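You operate a simulated robot arm through the tools that you are given. There is no shell and no other tool.

The job below is to be done with a simulated robot arm. You get a single attempt, and the scene is never put back.

Task
Switch the extract on, then wipe up the spill with the orange pad.
Fine: it is in the yellow drawer; drop it into the grey tub when used and close the drawer. Where these are worked on the way, their far stop is far enough and under half their travel is too little: yellow drawer. What is to be rubbed or washed off counts as gone when no trace of it is left.

The check looks at the end state, three seconds after you hand in, the way a careful person would. Anything else that was tipped, shoved, dropped, spilled or broken makes it a failure.

Robot
A 6-joint arm with a fingered hand, fixed in place. Base frame: the origin is at the foot of the arm, x ahead of it, y to its left, z up. Lengths are in mm, angles in degrees, forces in N, time in s.
Its first joint turns from -115.0 to 115.0 degrees. Payload 4 kg.
The TCP is the grasp point between the finger pads, 26 mm short of the fingertips. In the tool frame z runs along the fingers and y along their closing line. Largest opening 132 mm; the body of the gripper starts 73 mm behind the TCP. The gripper is a hand of 4 fingers: y runs from the thumb to the fingers, the wrist lies at [0, 0, -239] in the tool frame, and closing takes about 1.5 s.
Orientation is told as [roll, pitch, yaw] about the base's x, y, z axes, in that order, counted from this pose: with the fingers straight down and closing along the base's y, the tool's x points along the base's -x, its y along +y and its z along -z.

Tools
- The arm moves only by the tool drive_tool. Its argument "steps" is a list of rows, each a list of 6 numbers: the turn, a rotation vector about the tool's x, y, z in units of 4 degrees (1.0 is 4 degrees), then the shift along the tool's x, y, z in units of 25 mm (1.0 is 25 mm). In form: [[wx, wy, wz, dx, dy, dz], ...]. A call has 1 to 20 rows; each row shifts and turns the commanded pose from where the row before left it, along the tool's axes as they then stand. "hand" is the closure, from 0 (fully open) to 1 (shut), set as the call begins (left out, the last holds). A call with a number of a shift or a turn outside -1 to 1 is refused whole. Each row takes 0.2 s and may step no farther than 50 mm and 8.6 degrees from the row before; otherwise, or with a gripper value out of range, the whole call is refused. A pose out of reach is approached as far as the arm can. The call stops where the force on the tool passes 40 N (or 10 N more than at its start, if that is more) or the arm is blocked; 0.2 s more then pass. Each finger travels about 153 mm/s and halts on what it meets, pressing with about 24 N; the grip force reading is that of the motor and also rises with nothing between the fingers. The clock runs only during rows and for 0.2 s after the last one: add rows that do not move to give the fingers time. It gives the time, the measured TCP pose, the force on the tool (base axes), the opening and the grip force at its end, in the units of the frame above (readings bear some noise), with the torque about the TCP (base axes, N m) and any sound that the robot's microphone picked up.
- Cameras (640 x 400 px; columns grow to the right, rows downward): "scene" is fixed at [48.1, 500.1, 1381.4]; the picture's right is [-0.67, -0.74, 0.00], its down [-0.13, 0.12, -0.98] and it looks along [0.73, -0.66, -0.18] (base axes); focal length 214 px, centre (320, 200). "wrist" rides on the gripper at [68, 2, -97] in the tool frame; the picture's right is [-0.03, 1.00, 0.00], its down [-0.82, -0.02, -0.58] and it looks along [-0.58, -0.02, 0.82] (tool axes); focal length 270 px, centre (320, 200). There is no depth. A picture from a camera that has moved, and an enlarged one, comes with that camera's place and axes in the base frame and with its lens.
- capture(camera): a new picture of that camera. No time passes.
- slide_trunk(by): slides the trunk up (or, below 0, down) by that many mm; the arm rides with it, the base frame stays. It gives what a move gives, with no picture.
- move_fingers(finger1, finger2, finger3, thumb_bend): sets how far each is bent, from 0 (flat) to 1 (curled in); at 0.3 the hand is open as for a grip, at 0.7 the pads meet at the TCP. One left out holds its place. A second passes; each finger stops where it meets its share of the squeeze, and holds until it gets a number again. A gripper value or a shape takes the hand back. It gives what a move gives, with no picture; readings hold the bend of each and the force on the fingers (four entries, about 0 where the hand has none), thumb and palm.
- hand_shape(shape): the hand has 4 fingers and takes this shape, open, in about a second: jaw (thumb against the fingers, like two jaws); tri (thumb and two fingers); tip (a fingertip pinch); poke (one finger out to press); point (the index stretched); flat (the hand flat); cup (the hand cupped); fist (a fist). The gripper value then closes the fingers along that shape, each until it touches; the sizes above hold for jaw. It gives what a move gives, with no picture.
- inspect(camera, box): a new picture of the part [left, top, right, bottom] of that camera's present view, enlarged. No time passes.
- sign_off(): hands the job in; it is judged then, once.

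Places have to be worked out from the pictures, the camera data and where the tool is seen. Open the gripper and draw the arm clear of the work before you hand the job in, unless the task says otherwise.

The tools are called as a command line: name --pt "numbers of a row" for each row, then --argument value for the rest, lists and objects as JSON in quotes. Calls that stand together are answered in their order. drive_tool: Moves the arm, as the interface text tells. Its arguments: {"type":"object","properties":{"steps":{"type":"array","items":{"type":"array","items":{"type":"number"}}},"hand":{"type":"number"}},"required":["steps"]} The other tools are called the same way: slide_trunk (by) slides the trunk up or down; hand_shape (shape) gives the hand a shape; move_fingers (finger1, finger2, finger3, thumb_bend) moves the fingers one by one; capture (camera) takes a picture; inspect (camera, box) takes an enlarged picture of a part of a camera's view; sign_off () hands the job in.

At the start:

```text
clock: 0.0
eef_pos: [300.1, 147.9, 1454.3]
tool_rot: [0.0, 0.1, 0.0]
force: [0.4, 0.4, 0.0]
moment: [0.02, 0.0, -0.01]
grip_width: 131.9
gripper_force: 0.1
shape: jaw
bend: [0.3, 0.3, 0.3, 0.3]
finger forces: [0.0, 0.0, 0.1, 0.1, 0.1, 0.0]
trunk travel left (down, up): [-875.0, 115.0]
```

scene: 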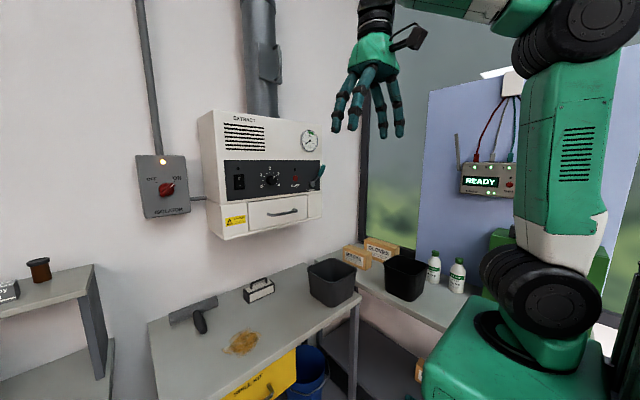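
wrist: 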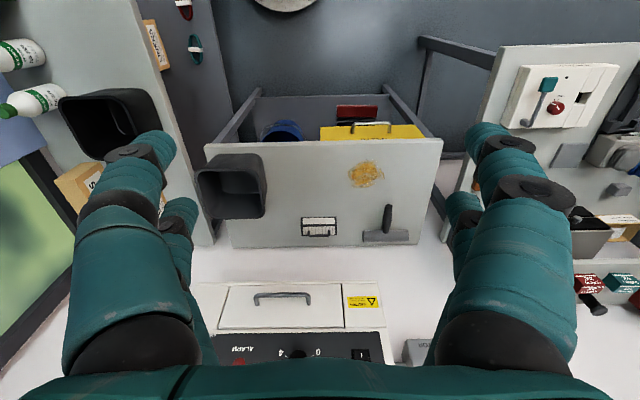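

I start by looking closer at the extract unit, the isolator and the table with the drawer before moving anything.

inspect --camera "scene" --box '[130, 90, 350, 250]'

inspect --camera "scene" --box '[140, 240, 380, 400]'

inspect --camera "wrist" --box '[180, 60, 460, 260]'

inspect --camera "wrist" --box '[180, 260, 460, 400]'

```text
2.50 times, centred on (240, 170) of scene
camera zoom: at [48.1, 500.1, 1381.4], right [-0.67, -0.74, 0.0], down [-0.13, 0.12, -0.98], along [0.73, -0.66, -0.18], focal length 536 px, centre (520, 275)
```

zoom: 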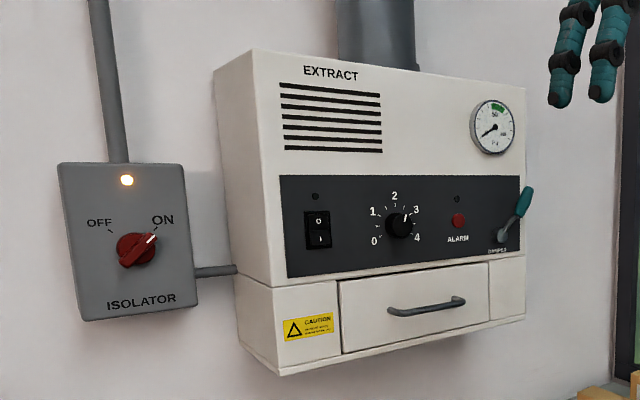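

```text
2.50 times, centred on (260, 320) of scene
camera zoom: at [48.1, 500.1, 1381.4], right [-0.67, -0.74, 0.0], down [-0.13, 0.12, -0.98], along [0.73, -0.66, -0.18], focal length 536 px, centre (470, -100)
```

zoom: 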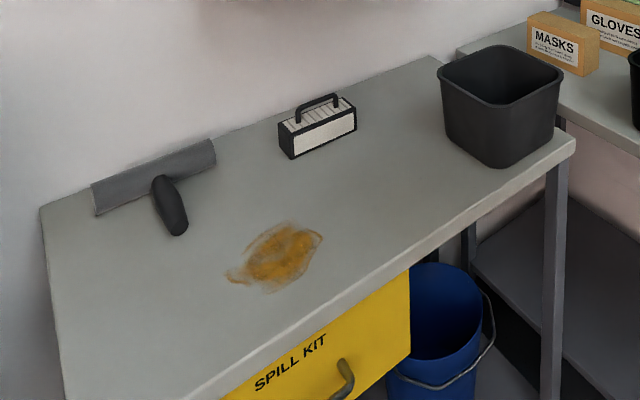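

```text
2.00 times, centred on (320, 160) of wrist
camera zoom: at [231.9, 149.9, 1551.0], right [0.03, 1.0, 0.0], down [0.82, -0.02, 0.58], along [0.58, -0.02, -0.82], focal length 541 px, centre (320, 280)
```

zoom: 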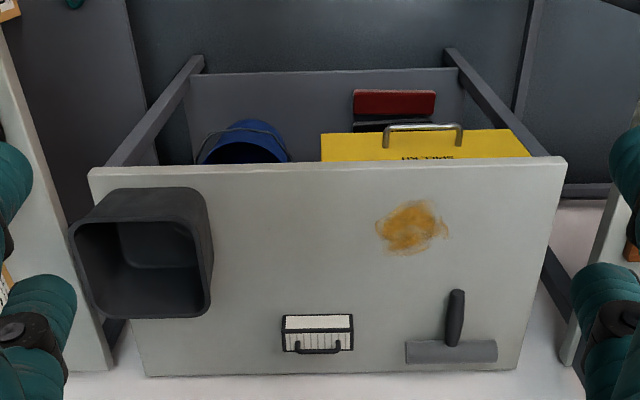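

```text
2.29 times, centred on (320, 330) of wrist
camera zoom: at [231.9, 149.9, 1551.0], right [0.03, 1.0, 0.0], down [0.82, -0.02, 0.58], along [0.58, -0.02, -0.82], focal length 618 px, centre (320, -97)
```

zoom: 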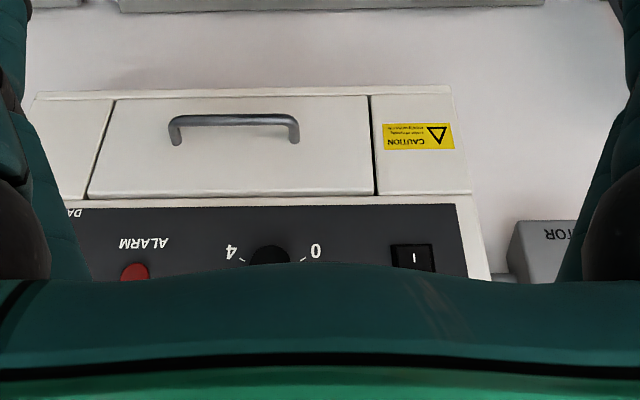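

The rocker (0 / I) on the extract appears to lie near (783, 212, 1295), its pilot lamp dark, while the isolator already points to ON with its lamp lit. I'll check the two tubs' colours and the rocker closer up before I move.

inspect --camera "scene" --box '[280, 230, 480, 330]'

inspect --camera "scene" --box '[220, 150, 330, 220]'

inspect --camera "wrist" --box '[40, 70, 280, 230]'

```text
3.20 times, centred on (380, 280) of scene
camera zoom: at [48.1, 500.1, 1381.4], right [-0.67, -0.74, 0.0], down [-0.13, 0.12, -0.98], along [0.73, -0.66, -0.18], focal length 686 px, centre (128, -56)
```

zoom: 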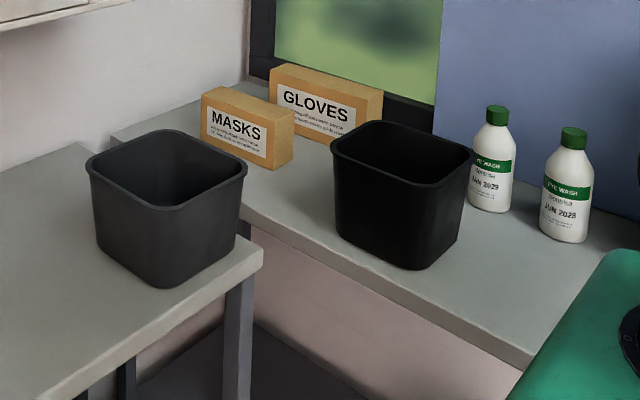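

```text
5.71 times, centred on (275, 185) of scene
camera zoom: at [48.1, 500.1, 1381.4], right [-0.67, -0.74, 0.0], down [-0.13, 0.12, -0.98], along [0.73, -0.66, -0.18], focal length 1226 px, centre (577, 286)
```

zoom: 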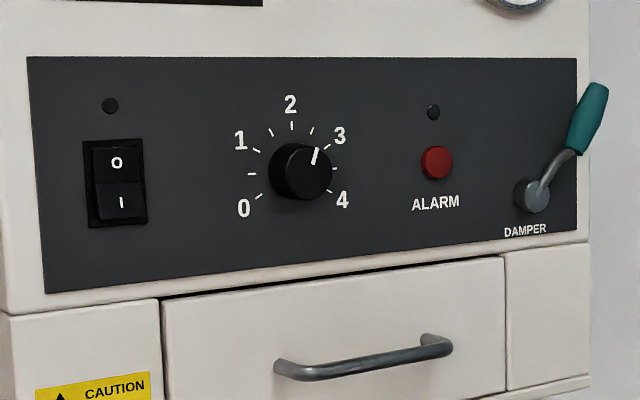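

```text
2.50 times, centred on (160, 150) of wrist
camera zoom: at [231.9, 149.9, 1551.0], right [0.03, 1.0, 0.0], down [0.82, -0.02, 0.58], along [0.58, -0.02, -0.82], focal length 676 px, centre (720, 325)
```

zoom: 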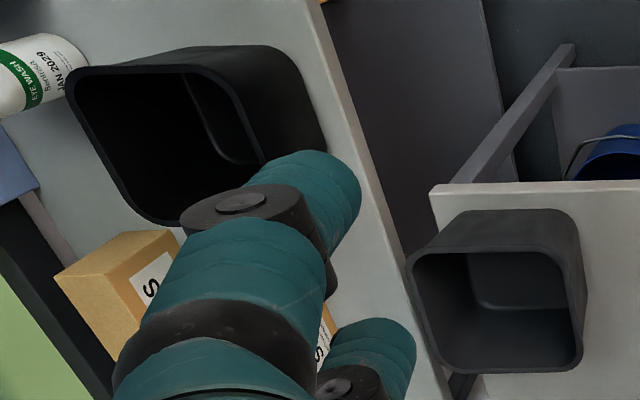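

The tub standing on the spill table is grey and the one on the side bench is black, so the table one is the target. I turn the tool towards the wall while moving forward, first half.

drive_tool --pt "0 -1 0 -0.558 0.116 0.34" --pt "0 -1 0 -0.533 0.116 0.378" --pt "0 -1 0 -0.505 0.116 0.414" --pt "0 -1 0 -0.475 0.116 0.448" --pt "0 -1 0 -0.442 0.116 0.48" --pt "0 -1 0 -0.408 0.116 0.51" --pt "0 -1 0 -0.371 0.116 0.537" --pt "0 -1 0 -0.333 0.116 0.562" --pt "0 -1 0 -0.293 0.116 0.584" --pt "0 -1 0 -0.252 0.116 0.603" --pt "0 -1 0 -0.209 0.116 0.618"

```text
clock: 2.4
eef_pos: [453.4, 180.0, 1360.9]
tool_rot: [0.1, -44.0, 0.0]
force: [0.3, 0.1, -0.4]
moment: [0.0, 0.01, -0.01]
grip_width: 132.0
gripper_force: 0.1
shape: jaw
bend: [0.3, 0.3, 0.3, 0.3]
finger forces: [0.0, 0.1, 0.0, 0.0, 0.1, 0.0]
trunk travel left (down, up): [-875.0, 115.0]
```

The arm tracks well at 44 degrees. I go on turning until the tool points at the wall, stopping well short of the panel.

drive_tool --pt "0 -1 0 -0.15 0.116 0.6" --pt "0 -1 0 -0.12 0.116 0.6" --pt "0 -1 0 -0.08 0.116 0.6" --pt "0 -1 0 -0.04 0.116 0.6" --pt "0 -1 0 0.0 0.116 0.6" --pt "0 -1 0 0.04 0.116 0.6" --pt "0 -1 0 0.08 0.116 0.6" --pt "0 -1 0 0.12 0.116 0.5" --pt "0 -1 0 0.15 0.116 0.5" --pt "0 -1 0 0.18 0.116 0.5" --pt "0 -1 0 0.2 0.116 0.5" --pt "0 -0.5 0 0.2 0 0.2"

hand_shape --shape "poke"

capture --camera "wrist"

capture --camera "scene"

```text
clock: 5.0
eef_pos: [595.3, 212.2, 1277.1]
tool_rot: [-178.5, -89.9, 178.6]
force: [0.3, 0.6, 0.5]
moment: [0.0, 0.01, -0.02]
grip_width: 132.0
gripper_force: 0.0
shape: jaw
bend: [0.3, 0.3, 0.3, 0.3]
finger forces: [0.0, 0.1, 0.1, 0.0, 0.0, 0.0]
trunk travel left (down, up): [-875.0, 115.0]
```

```text
clock: 5.9
eef_pos: [595.6, 211.5, 1277.1]
tool_rot: [-15.4, -90.0, 15.6]
force: [0.2, 0.0, -0.5]
moment: [-0.03, 0.0, 0.01]
grip_width: 0.0
gripper_force: 0.1
shape: poke
bend: [1.0, 1.0, 1.0, 0.34]
finger forces: [0.0, 0.0, 0.0, 0.1, 0.0, 0.0]
trunk travel left (down, up): [-875.0, 115.0]
```

```text
taken
camera wrist: at [498.8, 213.6, 1207.6], right [0.0, 1.0, 0.03], down [-0.58, -0.02, 0.82], along [0.82, -0.02, 0.58], focal length 270 px, centre (320, 200)
```

wrist: 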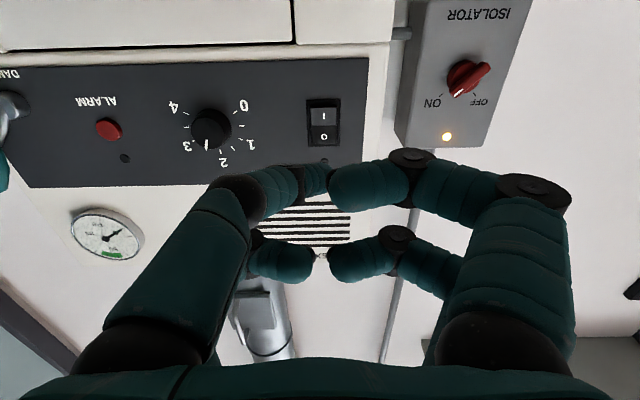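

```text
taken
```

scene: 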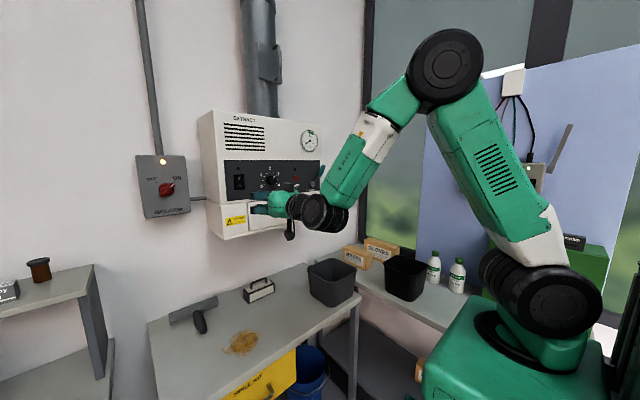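

The poke shape shows three fingers reported fully bent and one at 0.34. I look closer to see which finger sticks out and where its tip is.

inspect --camera "wrist" --box '[180, 90, 500, 290]'

inspect --camera "scene" --box '[220, 150, 350, 240]'

```text
2.00 times, centred on (340, 190) of wrist
camera zoom: at [498.8, 213.6, 1207.6], right [0.0, 1.0, 0.03], down [-0.58, -0.02, 0.82], along [0.82, -0.02, 0.58], focal length 541 px, centre (280, 220)
```

zoom: 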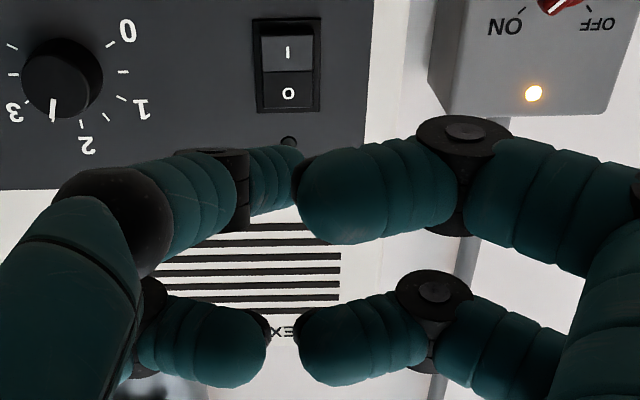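

```text
4.44 times, centred on (285, 195) of scene
camera zoom: at [48.1, 500.1, 1381.4], right [-0.67, -0.74, 0.0], down [-0.13, 0.12, -0.98], along [0.73, -0.66, -0.18], focal length 953 px, centre (476, 222)
```

zoom: 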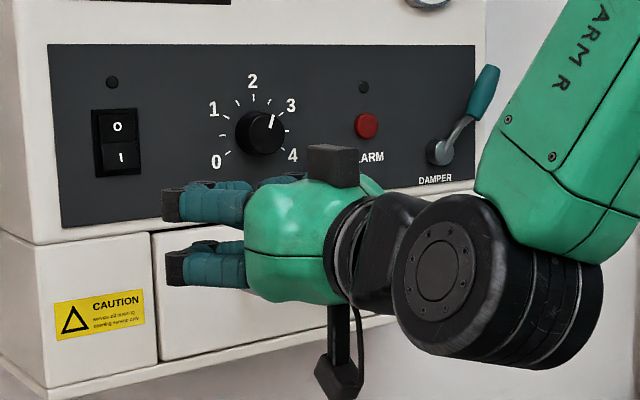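

The fingers may still be moving, so I let a moment pass with rows that do not move and look again.

drive_tool --pt "0 0 0 0 0 0" --pt "0 0 0 0 0 0" --pt "0 0 0 0 0 0"

capture --camera "wrist"

```text
clock: 6.7
eef_pos: [597.1, 212.2, 1275.6]
tool_rot: [-93.2, -90.0, 93.1]
force: [0.6, -0.1, -0.2]
moment: [0.0, 0.0, -0.02]
grip_width: 0.2
gripper_force: 0.0
shape: poke
bend: [1.0, 1.0, 1.0, 0.34]
finger forces: [0.0, 0.0, 0.0, 0.0, 0.0, 0.1]
trunk travel left (down, up): [-875.0, 115.0]
```

```text
taken
camera wrist: at [498.9, 213.6, 1207.4], right [0.0, 1.0, 0.03], down [-0.58, -0.02, 0.82], along [0.82, -0.02, 0.58], focal length 270 px, centre (320, 200)
```

wrist: 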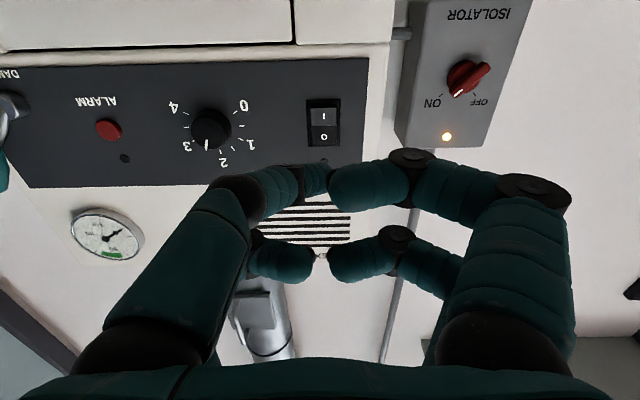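

The poke shape leaves its tip hidden behind the other fingers. I try the point shape, which stretches the index, and look at it from both cameras.

hand_shape --shape "point"

capture --camera "wrist"

inspect --camera "scene" --box '[200, 140, 360, 250]'

```text
clock: 7.6
eef_pos: [595.2, 211.3, 1276.8]
tool_rot: [-132.2, -90.0, 132.1]
force: [0.8, 0.8, -0.5]
moment: [0.0, 0.02, -0.04]
grip_width: 0.1
gripper_force: 0.0
shape: point
bend: [0.24, 0.99, 1.0, 0.39]
finger forces: [0.0, 0.0, 0.0, 0.0, 0.0, 0.0]
trunk travel left (down, up): [-875.0, 115.0]
```

```text
taken
camera wrist: at [498.9, 213.6, 1207.5], right [0.0, 1.0, 0.03], down [-0.58, -0.02, 0.82], along [0.82, -0.02, 0.58], focal length 270 px, centre (320, 200)
```

wrist: 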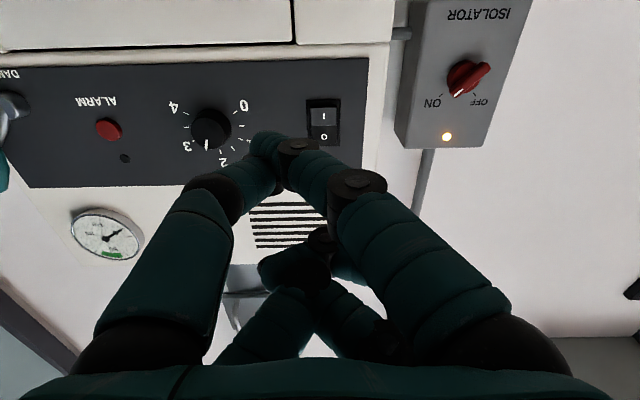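

```text
3.64 times, centred on (280, 195) of scene
camera zoom: at [48.1, 500.1, 1381.4], right [-0.67, -0.74, 0.0], down [-0.13, 0.12, -0.98], along [0.73, -0.66, -0.18], focal length 780 px, centre (466, 218)
```

zoom: 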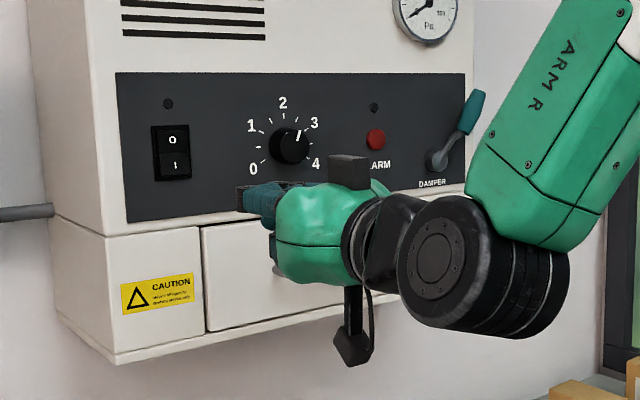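

In this shape the index reaches forward but the thumb touches it. I'll curl the thumb and keep only finger 1 out with the individual finger control, then check.

move_fingers --finger1 0.2 --finger2 1.0 --finger3 1.0 --thumb_bend 1.0

capture --camera "wrist"

inspect --camera "scene" --box '[200, 140, 360, 250]'

```text
clock: 8.6
eef_pos: [595.6, 212.4, 1276.3]
tool_rot: [-106.6, -90.0, 106.5]
force: [-0.5, -0.3, 0.3]
moment: [0.01, -0.03, -0.02]
grip_width: 0.2
gripper_force: 0.0
shape: fingers
bend: [0.92, 0.9, 1.0, 0.92]
finger forces: [0.0, 0.1, 0.0, 0.0, 0.0, 0.0]
trunk travel left (down, up): [-875.0, 115.0]
```

```text
taken
camera wrist: at [498.9, 213.6, 1207.5], right [0.0, 1.0, 0.03], down [-0.58, -0.02, 0.82], along [0.82, -0.02, 0.58], focal length 270 px, centre (320, 200)
```

wrist: 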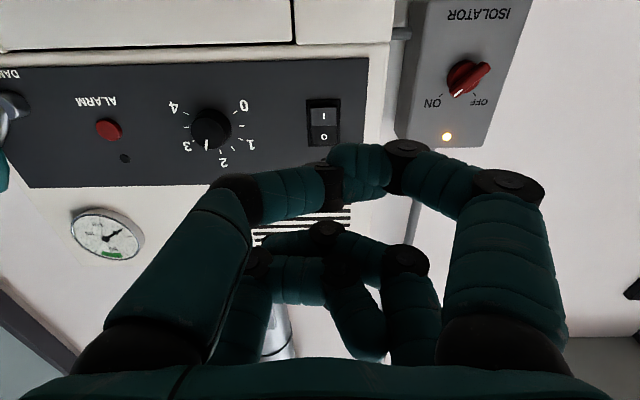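

```text
3.64 times, centred on (280, 195) of scene
camera zoom: at [48.1, 500.1, 1381.4], right [-0.67, -0.74, 0.0], down [-0.13, 0.12, -0.98], along [0.73, -0.66, -0.18], focal length 780 px, centre (466, 218)
```

zoom: 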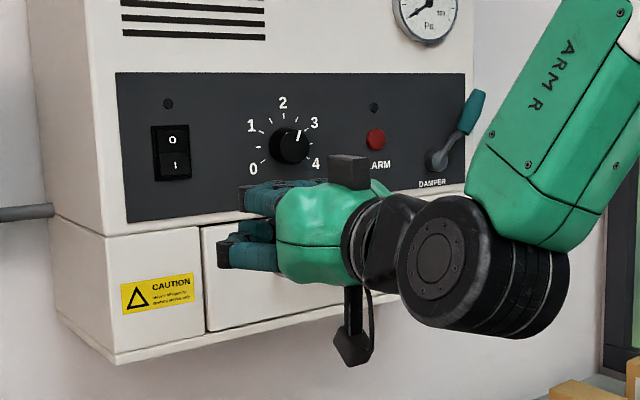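

Finger 1 ended at 0.92 instead of 0.2, so the fingers hinder each other. I let it settle by repeating the order for finger 1 only and look again.

hand_shape --shape "jaw"

move_fingers --finger1 0.0 --finger2 0.3 --finger3 0.3 --thumb_bend 0.7

capture --camera "wrist"

inspect --camera "scene" --box '[200, 140, 360, 250]'

```text
clock: 9.5
eef_pos: [595.7, 211.7, 1275.5]
tool_rot: [-113.1, -90.0, 113.0]
force: [0.2, 0.4, -0.3]
moment: [-0.02, 0.02, 0.03]
grip_width: 131.9
gripper_force: 0.0
shape: jaw
bend: [0.3, 0.3, 0.3, 0.3]
finger forces: [0.0, 0.0, 0.0, 0.1, 0.0, 0.0]
trunk travel left (down, up): [-875.0, 115.0]
```

```text
clock: 10.5
eef_pos: [596.1, 210.9, 1276.0]
tool_rot: [-109.9, -90.0, 110.0]
force: [-0.4, -0.8, -0.2]
moment: [0.04, -0.02, -0.01]
grip_width: 98.0
gripper_force: 0.1
shape: fingers
bend: [0.0, 0.3, 0.3, 0.7]
finger forces: [0.1, 0.0, 0.0, 0.1, 0.1, 0.1]
trunk travel left (down, up): [-875.0, 115.0]
```

```text
taken
camera wrist: at [498.9, 213.6, 1207.5], right [0.0, 1.0, 0.03], down [-0.58, -0.02, 0.82], along [0.82, -0.02, 0.58], focal length 270 px, centre (320, 200)
```

wrist: 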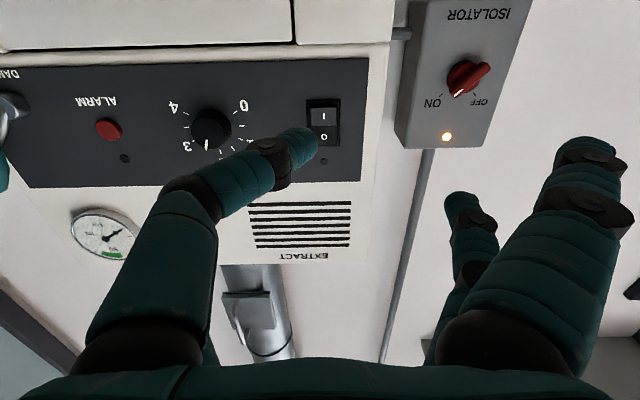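

```text
3.64 times, centred on (280, 195) of scene
camera zoom: at [48.1, 500.1, 1381.4], right [-0.67, -0.74, 0.0], down [-0.13, 0.12, -0.98], along [0.73, -0.66, -0.18], focal length 780 px, centre (466, 218)
```

zoom: 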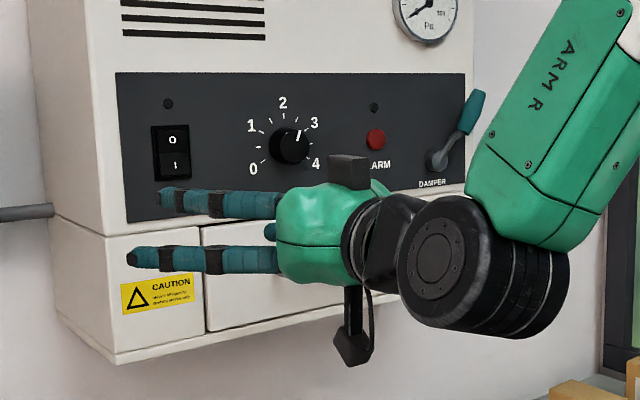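

Now it is clear: the thumb is the near-left finger, and at 0.7 its tip stands near the tool axis, ahead of where curled fingers end. I curl fingers 1–3 and leave the thumb out at 0.65 as my single pressing tip.

move_fingers --finger1 1.0 --finger2 1.0 --finger3 1.0 --thumb_bend 0.65

capture --camera "wrist"

inspect --camera "scene" --box '[200, 140, 360, 250]'

```text
clock: 11.5
eef_pos: [595.7, 212.5, 1276.0]
tool_rot: [-112.3, -90.0, 112.3]
force: [0.1, 0.7, 0.1]
moment: [-0.02, 0.0, -0.02]
grip_width: 37.3
gripper_force: 0.1
shape: fingers
bend: [1.0, 0.74, 0.74, 0.65]
finger forces: [0.0, 0.0, 0.1, 0.0, 0.0, 0.0]
trunk travel left (down, up): [-875.0, 115.0]
```

```text
taken
camera wrist: at [498.9, 213.6, 1207.5], right [0.0, 1.0, 0.03], down [-0.58, -0.02, 0.82], along [0.82, -0.02, 0.58], focal length 270 px, centre (320, 200)
```

wrist: 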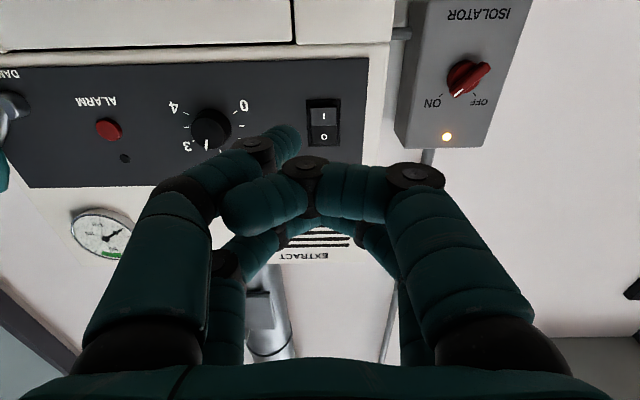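

```text
3.64 times, centred on (280, 195) of scene
camera zoom: at [48.1, 500.1, 1381.4], right [-0.67, -0.74, 0.0], down [-0.13, 0.12, -0.98], along [0.73, -0.66, -0.18], focal length 780 px, centre (466, 218)
```

zoom: 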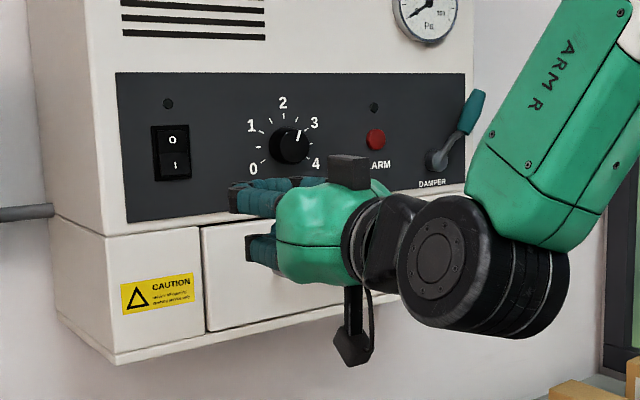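

Fingers 2 and 3 meet each other at the upper side while the thumb stands out at the lower side, so I'll tilt the tool up about 25 degrees to let the thumb tip lead, and approach to about 50 mm from the rocker's I half at roughly (775, 214, 1295).

drive_tool --pt "0 -0.9 0 -0.1 0.034 0.48" --pt "0 -0.9 0 -0.1 0.034 0.48" --pt "0 -0.9 0 -0.1 0.034 0.48" --pt "0 -0.9 0 -0.1 0.034 0.48" --pt "0 -0.9 0 -0.1 0.034 0.48" --pt "0 -0.9 0 -0.1 0.034 0.48" --pt "0 -0.9 0 -0.1 0.034 0.48"

capture --camera "wrist"

inspect --camera "scene" --box '[200, 140, 360, 250]'

```text
clock: 13.1
eef_pos: [674.5, 216.8, 1308.1]
tool_rot: [179.9, -64.6, 180.0]
force: [0.4, -0.6, 0.5]
moment: [0.03, -0.03, -0.02]
grip_width: 37.3
gripper_force: 0.0
shape: fingers
bend: [1.0, 0.74, 0.74, 0.65]
finger forces: [0.0, 0.1, 0.0, 0.0, 0.0, 0.1]
trunk travel left (down, up): [-875.0, 115.0]
```

```text
taken
camera wrist: at [616.3, 219.1, 1205.0], right [-0.01, 1.0, 0.02], down [-0.87, -0.02, 0.49], along [0.49, -0.02, 0.87], focal length 270 px, centre (320, 200)
```

wrist: 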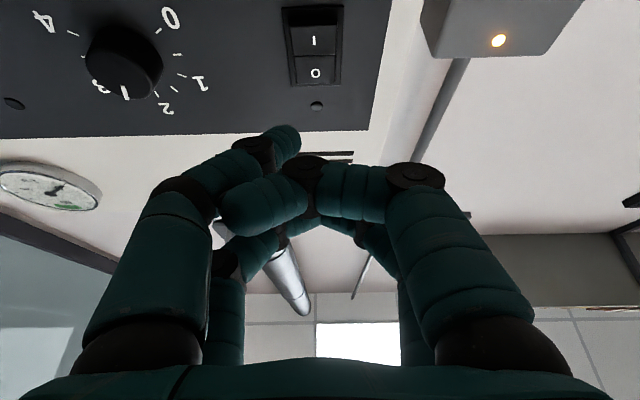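

```text
3.64 times, centred on (280, 195) of scene
camera zoom: at [48.1, 500.1, 1381.4], right [-0.67, -0.74, 0.0], down [-0.13, 0.12, -0.98], along [0.73, -0.66, -0.18], focal length 780 px, centre (466, 218)
```

zoom: 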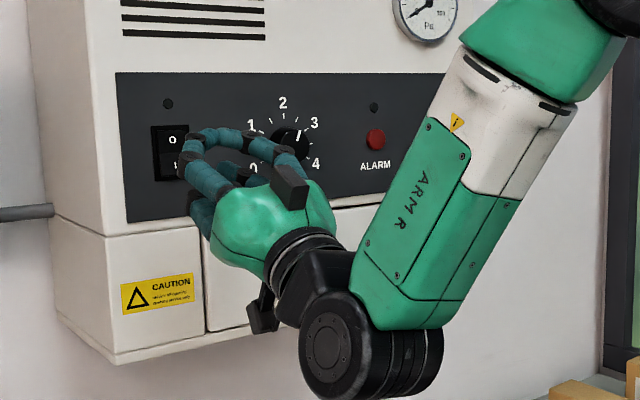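

The thumb tip is now around (702, 204, 1297) and the I half around (770, 214, 1295). I shift 10 mm to +y and move 45 mm closer, then look again.

drive_tool --pt "0 0 0 0.229 0.1 0.389" --pt "0 0 0 0.229 0.1 0.389" --pt "0 0 0 0.229 0.1 0.389" --pt "0 0 0 0.229 0.1 0.389"

capture --camera "wrist"

inspect --camera "scene" --box '[215, 150, 315, 220]'

```text
clock: 14.1
eef_pos: [719.8, 228.2, 1303.1]
tool_rot: [179.9, -64.8, 179.8]
force: [0.5, 0.1, 0.0]
moment: [-0.02, 0.03, -0.02]
grip_width: 37.4
gripper_force: 0.0
shape: fingers
bend: [1.0, 0.74, 0.74, 0.65]
finger forces: [0.1, 0.1, 0.1, 0.0, 0.1, 0.0]
trunk travel left (down, up): [-875.0, 115.0]
```

```text
taken
camera wrist: at [661.1, 229.8, 1200.8], right [-0.01, 1.0, 0.02], down [-0.87, -0.02, 0.49], along [0.49, -0.02, 0.87], focal length 270 px, centre (320, 200)
```

wrist: 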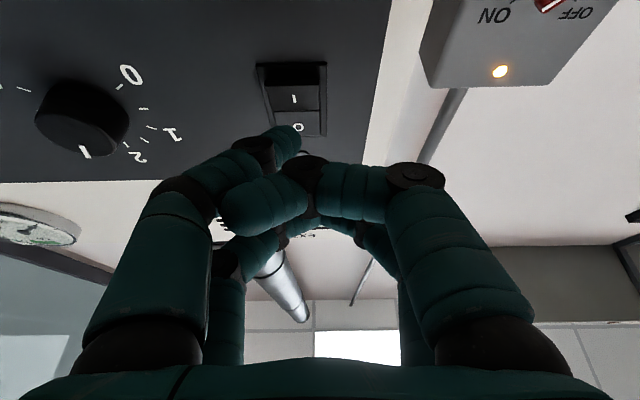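

```text
5.71 times, centred on (265, 185) of scene
camera zoom: at [48.1, 500.1, 1381.4], right [-0.67, -0.74, 0.0], down [-0.13, 0.12, -0.98], along [0.73, -0.66, -0.18], focal length 1226 px, centre (634, 286)
```

zoom: 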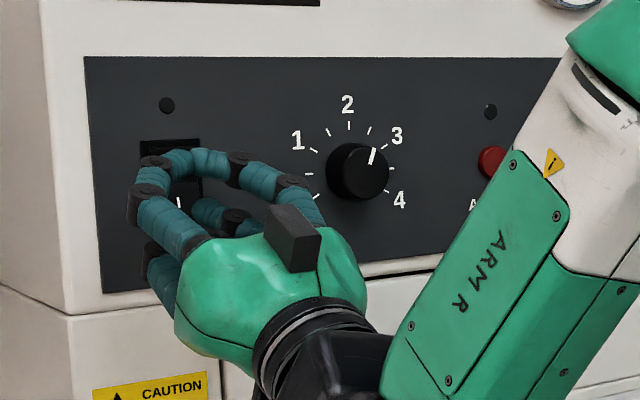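

The tip lines up with the I half (tip about 746, 214, 1291; I about 770, 215, 1292). I now press straight ahead in small steps, watching the force.

drive_tool --pt "0 0 0 0.086 0 0.181" --pt "0 0 0 0.086 0 0.181" --pt "0 0 0 0.086 0 0.181" --pt "0 0 0 0.086 0 0.181" --pt "0 0 0 0.086 0 0.181"

capture --camera "wrist"

inspect --camera "scene" --box '[215, 150, 315, 220]'

```text
clock: 15.3
eef_pos: [742.8, 227.7, 1304.2]
tool_rot: [-180.0, -64.9, 180.0]
force: [0.2, 0.4, 0.2]
moment: [-0.03, 0.02, 0.02]
grip_width: 36.9
gripper_force: 0.0
shape: fingers
bend: [1.0, 0.74, 0.74, 0.65]
finger forces: [0.0, 0.1, 0.0, 0.0, 0.0, 0.0]
trunk travel left (down, up): [-875.0, 115.0]
```

```text
taken
camera wrist: at [685.5, 229.9, 1201.4], right [-0.01, 1.0, 0.02], down [-0.87, -0.02, 0.49], along [0.49, -0.01, 0.87], focal length 270 px, centre (320, 200)
```

wrist: 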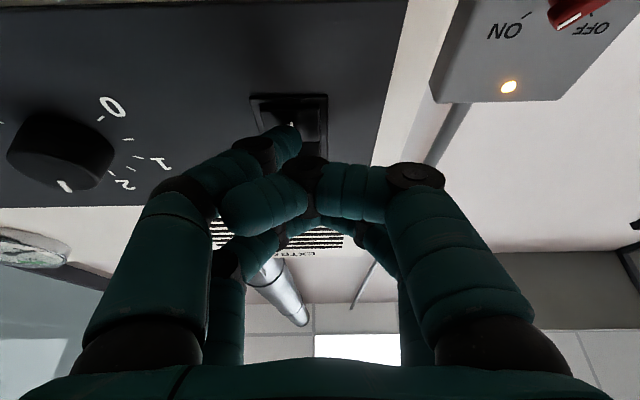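

```text
5.71 times, centred on (265, 185) of scene
camera zoom: at [48.1, 500.1, 1381.4], right [-0.67, -0.74, 0.0], down [-0.13, 0.12, -0.98], along [0.73, -0.66, -0.18], focal length 1226 px, centre (634, 286)
```

zoom: 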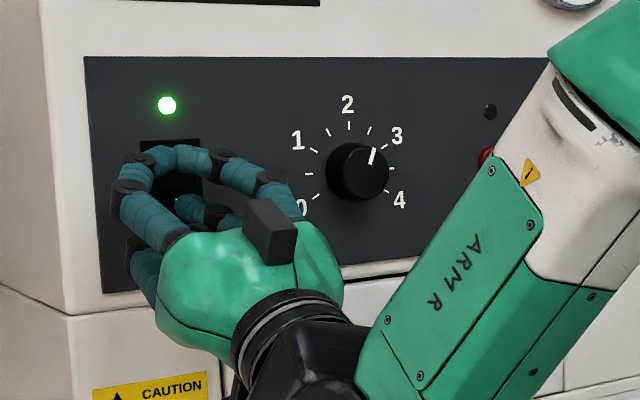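

The pilot lamp above the rocker is lit green: the extract is on. I back straight off and re-check the panel and gauge.

drive_tool --pt "0 0 0 -0.172 0 -0.362" --pt "0 0 0 -0.343 0 -0.724" --pt "0 0 0 -0.343 0 -0.724" --pt "0 0 0 -0.343 0 -0.724" --pt "0 0 0 -0.343 0 -0.724" --pt "0 0 0 -0.343 0 -0.724" --pt "0 0 0 -0.343 0 -0.724" --pt "0 0 0 -0.343 0 -0.724"

hand_shape --shape "jaw"

inspect --camera "scene" --box '[190, 100, 350, 210]'

```text
clock: 17.1
eef_pos: [593.6, 228.8, 1306.0]
tool_rot: [179.9, -64.8, 180.0]
force: [0.2, -0.6, 0.8]
moment: [-0.02, 0.02, 0.01]
grip_width: 37.1
gripper_force: 0.1
shape: fingers
bend: [1.0, 0.74, 0.74, 0.65]
finger forces: [0.1, 0.0, 0.0, 0.0, 0.0, 0.1]
trunk travel left (down, up): [-875.0, 115.0]
```

```text
clock: 18.0
eef_pos: [593.9, 228.8, 1304.2]
tool_rot: [-180.1, -64.8, 179.9]
force: [0.2, 0.1, 0.0]
moment: [0.02, 0.0, 0.01]
grip_width: 131.9
gripper_force: 0.1
shape: jaw
bend: [0.3, 0.3, 0.3, 0.3]
finger forces: [0.0, 0.1, 0.0, 0.0, 0.0, 0.1]
trunk travel left (down, up): [-875.0, 115.0]
```

```text
3.64 times, centred on (270, 155) of scene
camera zoom: at [48.1, 500.1, 1381.4], right [-0.67, -0.74, 0.0], down [-0.13, 0.12, -0.98], along [0.73, -0.66, -0.18], focal length 780 px, centre (502, 364)
```

zoom: 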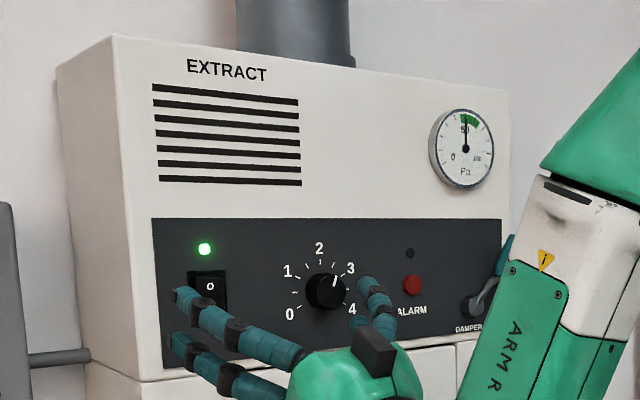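

The extract runs, its gauge now standing at the green band. Next I bring the hand back and tilt it to look forward and down, so that I can then lower the trunk to the drawer.

drive_tool --pt "0 1 0 0.149 0.128 -0.494" --pt "0 1 0 0.183 0.128 -0.482" --pt "0 1 0 0.216 0.128 -0.468" --pt "0 1 0 0.249 0.128 -0.452" --pt "0 1 0 0.279 0.128 -0.434" --pt "0 1 0 0.309 0.128 -0.413" --pt "0 1 0 0.337 0.128 -0.391" --pt "0 1 0 0.363 0.128 -0.367" --pt "0 1 0 0.388 0.128 -0.34" --pt "0 1 0 0.411 0.128 -0.312" --pt "0 1 0 0.432 0.128 -0.283" --pt "0 1 0 0.451 0.128 -0.252" --pt "0 1 0 0.467 0.128 -0.22" --pt "0 1 0 0.481 0.128 -0.187" --pt "0 1 0 0.493 0.128 -0.153" --pt "0 1 0 0.502 0.128 -0.118" --pt "0 1 0 0.509 0.128 -0.083" --pt "0 1 0 0.514 0.128 -0.048" --pt "0 1 0 0.516 0.128 -0.011"

capture --camera "wrist"

capture --camera "scene"

```text
clock: 22.0
eef_pos: [411.6, 290.3, 1142.1]
tool_rot: [0.0, -39.2, 0.0]
force: [0.3, -0.7, -0.1]
moment: [0.01, -0.01, 0.02]
grip_width: 132.0
gripper_force: 0.2
shape: jaw
bend: [0.3, 0.3, 0.3, 0.3]
finger forces: [0.0, 0.0, 0.1, 0.1, 0.0, 0.0]
trunk travel left (down, up): [-875.0, 115.0]
```

```text
taken
camera wrist: at [297.4, 290.9, 1172.6], right [0.02, 1.0, 0.02], down [0.27, -0.02, 0.96], along [0.96, -0.01, -0.27], focal length 270 px, centre (320, 200)
```

wrist: 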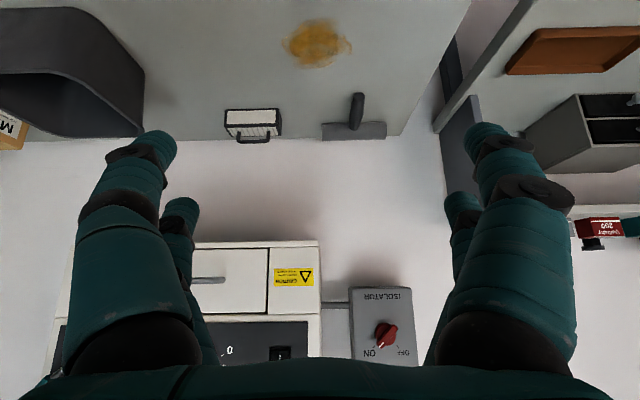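

```text
taken
```

scene: 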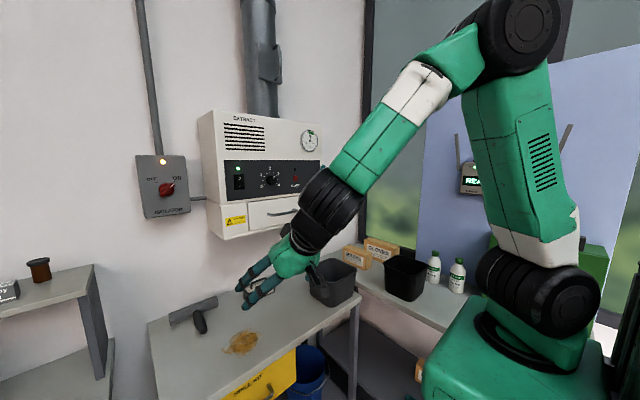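

The spill lies at about (671, 289) on the table near z 785. I lower the trunk in two stages to bring the camera level with the drawer front.

slide_trunk --by -200

slide_trunk --by -150

capture --camera "wrist"

capture --camera "scene"

```text
clock: 24.2
eef_pos: [410.7, 288.0, 941.4]
tool_rot: [0.1, -39.2, 0.0]
force: [0.0, 0.0, 0.6]
moment: [0.02, 0.02, 0.02]
grip_width: 131.9
gripper_force: 0.1
shape: jaw
bend: [0.3, 0.3, 0.3, 0.3]
finger forces: [0.0, 0.0, 0.0, 0.1, 0.1, 0.0]
trunk travel left (down, up): [-675.0, 315.0]
```

```text
clock: 25.9
eef_pos: [410.4, 288.6, 790.7]
tool_rot: [0.0, -39.1, 0.0]
force: [0.8, -0.3, 0.5]
moment: [-0.01, -0.02, -0.03]
grip_width: 131.8
gripper_force: 0.0
shape: jaw
bend: [0.3, 0.3, 0.3, 0.3]
finger forces: [0.0, 0.1, 0.0, 0.0, 0.1, 0.0]
trunk travel left (down, up): [-525.0, 465.0]
```

```text
taken
camera wrist: at [297.4, 290.6, 822.6], right [0.02, 1.0, 0.02], down [0.27, -0.02, 0.96], along [0.96, -0.02, -0.27], focal length 270 px, centre (320, 200)
```

wrist: 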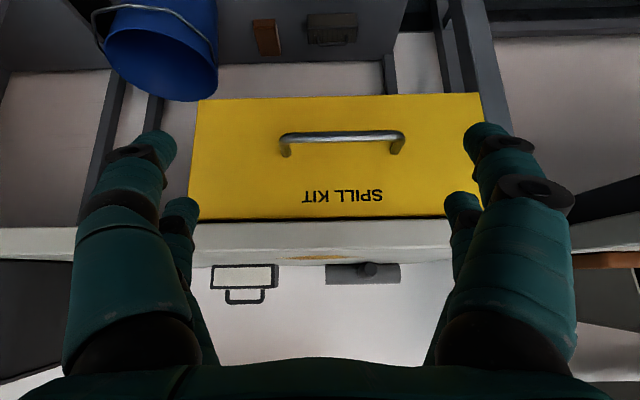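

```text
taken
```

scene: 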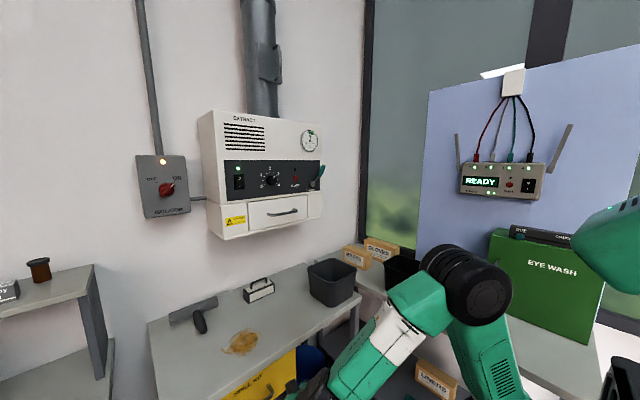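

The drawer front spans about y 156–452, z 630–768 at x≈557, and its bow handle's bar is near x≈522, y 250–365, z≈698; the table top is near z 798. I level the tool towards the drawer at handle height, then will roll it so that the fingers close vertically on the bar.

drive_tool --pt "0 -1 0 0.295 0.072 0.228" --pt "0 -1 0 0.31 0.072 0.207" --pt "0 -1 0 0.324 0.072 0.185" --pt "0 -1 0 0.336 0.072 0.162" --pt "0 -1 0 0.346 0.072 0.138" --pt "0 -1 0 0.355 0.072 0.114" --pt "0 -1 0 0.362 0.072 0.088" --pt "0 -1 0 0.368 0.072 0.063" --pt "0 -1 0 0.371 0.072 0.037" --pt "0 -1 0 0.373 0.072 0.012"

capture --camera "wrist"

```text
clock: 28.1
eef_pos: [390.0, 305.7, 700.6]
tool_rot: [0.0, -79.3, -0.2]
force: [1.0, -0.8, 0.2]
moment: [0.01, 0.01, -0.02]
grip_width: 131.6
gripper_force: 0.0
shape: jaw
bend: [0.3, 0.3, 0.3, 0.3]
finger forces: [0.0, 0.0, 0.0, 0.0, 0.0, 0.1]
trunk travel left (down, up): [-525.0, 465.0]
```

```text
taken
camera wrist: at [282.6, 308.6, 650.7], right [0.0, 1.0, 0.03], down [-0.42, -0.02, 0.91], along [0.91, -0.01, 0.42], focal length 270 px, centre (320, 200)
```

wrist: 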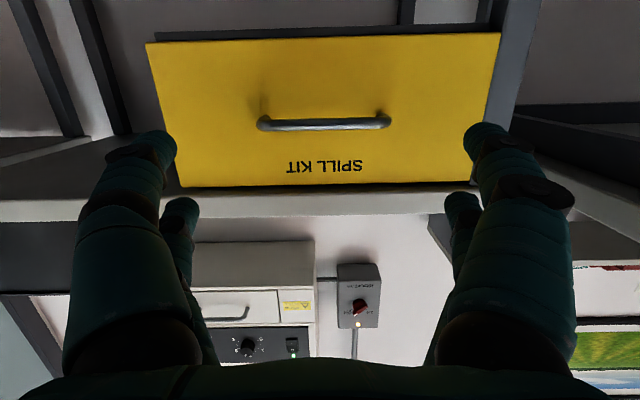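

From two views the bar sits at about x 535, y 255–369 (centre 312), z 691, with the drawer front plane near x 568. I roll the tool 90 degrees in place so the fingers close vertically.

drive_tool --pt "0 0 1 0 0 0" --pt "0 0 1 0 0 0" --pt "0 0 1 0 0 0" --pt "0 0 1 0 0 0" --pt "0 0 1 0 0 0" --pt "0 0 1 0 0 0" --pt "0 0 1 0 0 0" --pt "0 0 1 0 0 0" --pt "0 0 1 0 0 0" --pt "0 0 1 0 0 0" --pt "0 0 1 0 0 0" --pt "0 0 1 0 0 0" --pt "0 0 1 0 0 0" --pt "0 0 1 0 0 0" --pt "0 0 1 0 0 0" --pt "0 0 1 0 0 0" --pt "0 0 1 0 0 0" --pt "0 0 1 0 0 0" --pt "0 0 1 0 0 0" --pt "0 0 1 0 0 0"

drive_tool --pt "0 0 1 0 0 0" --pt "0 0 1 0 0 0" --pt "0 0 0.5 0 0 0"

capture --camera "wrist"

capture --camera "scene"

```text
clock: 32.3
eef_pos: [394.0, 317.2, 709.4]
tool_rot: [78.9, -10.0, -88.3]
force: [-0.9, -0.3, 0.3]
moment: [-0.01, 0.0, 0.01]
grip_width: 131.9
gripper_force: 0.0
shape: jaw
bend: [0.3, 0.3, 0.3, 0.3]
finger forces: [0.1, 0.0, 0.1, 0.0, 0.1, 0.1]
out of reach, approached as far as the arm can: row 20
trunk travel left (down, up): [-525.0, 465.0]
```

```text
clock: 33.1
eef_pos: [404.2, 352.7, 738.3]
tool_rot: [79.2, -0.2, -90.2]
force: [-0.3, -0.1, -0.4]
moment: [-0.01, -0.02, 0.0]
grip_width: 131.8
gripper_force: 0.1
shape: jaw
bend: [0.3, 0.3, 0.3, 0.3]
finger forces: [0.1, 0.0, 0.0, 0.0, 0.0, 0.0]
out of reach, approached as far as the arm can: row 1, 2, 3
trunk travel left (down, up): [-525.0, 465.0]
```

```text
taken
camera wrist: at [309.9, 421.1, 758.6], right [0.19, -0.02, 0.98], down [-0.57, -0.81, 0.09], along [0.8, -0.58, -0.17], focal length 270 px, centre (320, 200)
```

wrist: 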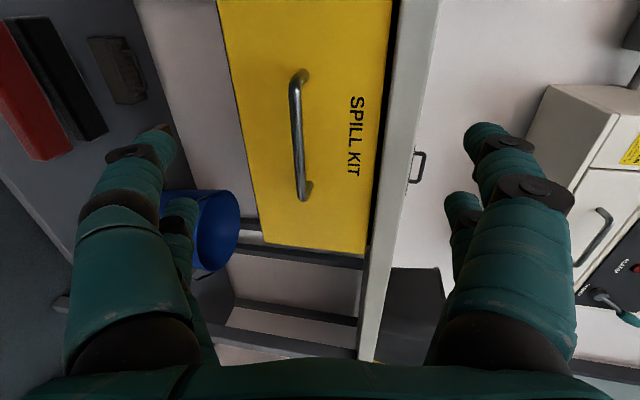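

```text
taken
```

scene: 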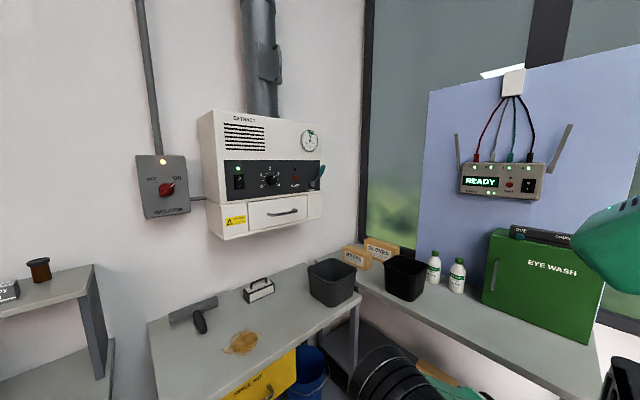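

The last part of the +90 roll was reported out of reach, so the wrist seems limited that way. I roll back and go the other way (−90) instead.

drive_tool --pt "0 0 -1 0 0 0" --pt "0 0 -1 0 0 0" --pt "0 0 -1 0 0 0" --pt "0 0 -1 0 0 0" --pt "0 0 -1 0 0 0" --pt "0 0 -1 0 0 0" --pt "0 0 -1 0 0 0" --pt "0 0 -1 0 0 0" --pt "0 0 -1 0 0 0" --pt "0 0 -1 0 0 0" --pt "0 0 -1 0 0 0" --pt "0 0 -1 0 0 0" --pt "0 0 -1 0 0 0" --pt "0 0 -1 0 0 0" --pt "0 0 -1 0 0 0" --pt "0 0 -1 0 0 0" --pt "0 0 -1 0 0 0" --pt "0 0 -1 0 0 0" --pt "0 0 -1 0 0 0" --pt "0 0 -1 0 0 0"

capture --camera "scene"

```text
clock: 37.3
eef_pos: [403.2, 351.5, 738.4]
tool_rot: [42.0, -75.4, -43.0]
force: [0.2, 0.2, -0.7]
moment: [-0.04, 0.0, -0.01]
grip_width: 131.9
gripper_force: 0.0
shape: jaw
bend: [0.3, 0.3, 0.3, 0.3]
finger forces: [0.1, 0.0, 0.0, 0.1, 0.0, 0.0]
trunk travel left (down, up): [-525.0, 465.0]
```

```text
taken
```

scene: 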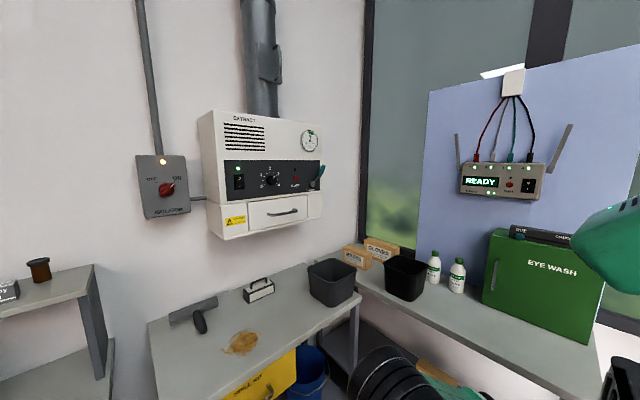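

The commanded pose was reset to the measured place, about (403, 351, 738), with 10 degrees of roll left. I continue rolling in the negative direction.

drive_tool --pt "0 0 -1 0 0 0" --pt "0 0 -1 0 0 0" --pt "0 0 -1 0 0 0" --pt "0 0 -1 0 0 0" --pt "0 0 -1 0 0 0" --pt "0 0 -1 0 0 0" --pt "0 0 -1 0 0 0" --pt "0 0 -1 0 0 0" --pt "0 0 -1 0 0 0" --pt "0 0 -1 0 0 0" --pt "0 0 -1 0 0 0" --pt "0 0 -1 0 0 0" --pt "0 0 -1 0 0 0" --pt "0 0 -1 0 0 0" --pt "0 0 -1 0 0 0" --pt "0 0 -1 0 0 0" --pt "0 0 -1 0 0 0" --pt "0 0 -1 0 0 0" --pt "0 0 -1 0 0 0" --pt "0 0 -1 0 0 0"

capture --camera "scene"

```text
clock: 41.5
eef_pos: [404.8, 352.2, 740.1]
tool_rot: [-78.5, -19.5, 86.1]
force: [0.7, 0.0, -0.1]
moment: [-0.01, 0.01, -0.03]
grip_width: 132.0
gripper_force: 0.0
shape: jaw
bend: [0.3, 0.3, 0.3, 0.3]
finger forces: [0.0, 0.1, 0.0, 0.0, 0.0, 0.0]
trunk travel left (down, up): [-525.0, 465.0]
```

```text
taken
```

scene: 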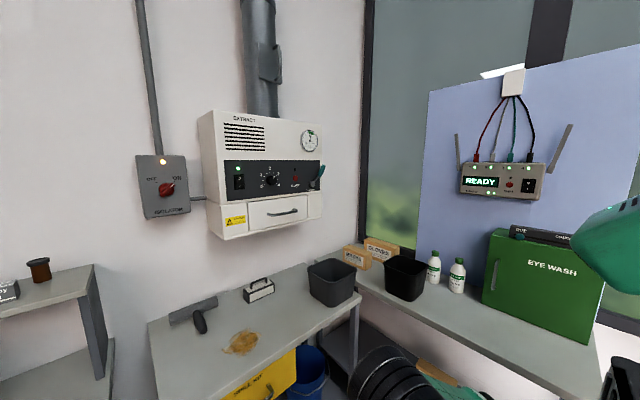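

Rolling this way works. I finish the last 20 degrees and look at the handle.

drive_tool --pt "0 0 -1 0 0 0" --pt "0 0 -1 0 0 0" --pt "0 0 -1 0 0 0" --pt "0 0 -1 0 0 0" --pt "0 0 -1 0 0 0"

capture --camera "wrist"

```text
clock: 42.7
eef_pos: [404.9, 351.6, 739.4]
tool_rot: [-79.2, 0.1, 90.0]
force: [-0.2, -0.8, -0.6]
moment: [-0.02, 0.0, -0.02]
grip_width: 132.0
gripper_force: 0.1
shape: jaw
bend: [0.3, 0.3, 0.3, 0.3]
finger forces: [0.1, 0.0, 0.0, 0.0, 0.0, 0.1]
trunk travel left (down, up): [-525.0, 465.0]
```

```text
taken
camera wrist: at [309.2, 283.9, 755.4], right [-0.19, 0.02, -0.98], down [-0.56, 0.82, 0.13], along [0.8, 0.58, -0.14], focal length 270 px, centre (320, 200)
```

wrist: 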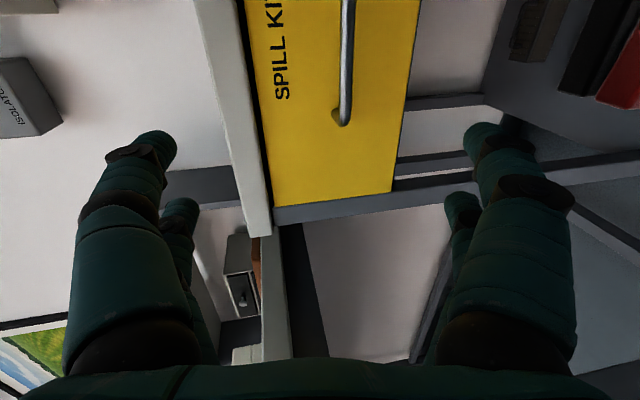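

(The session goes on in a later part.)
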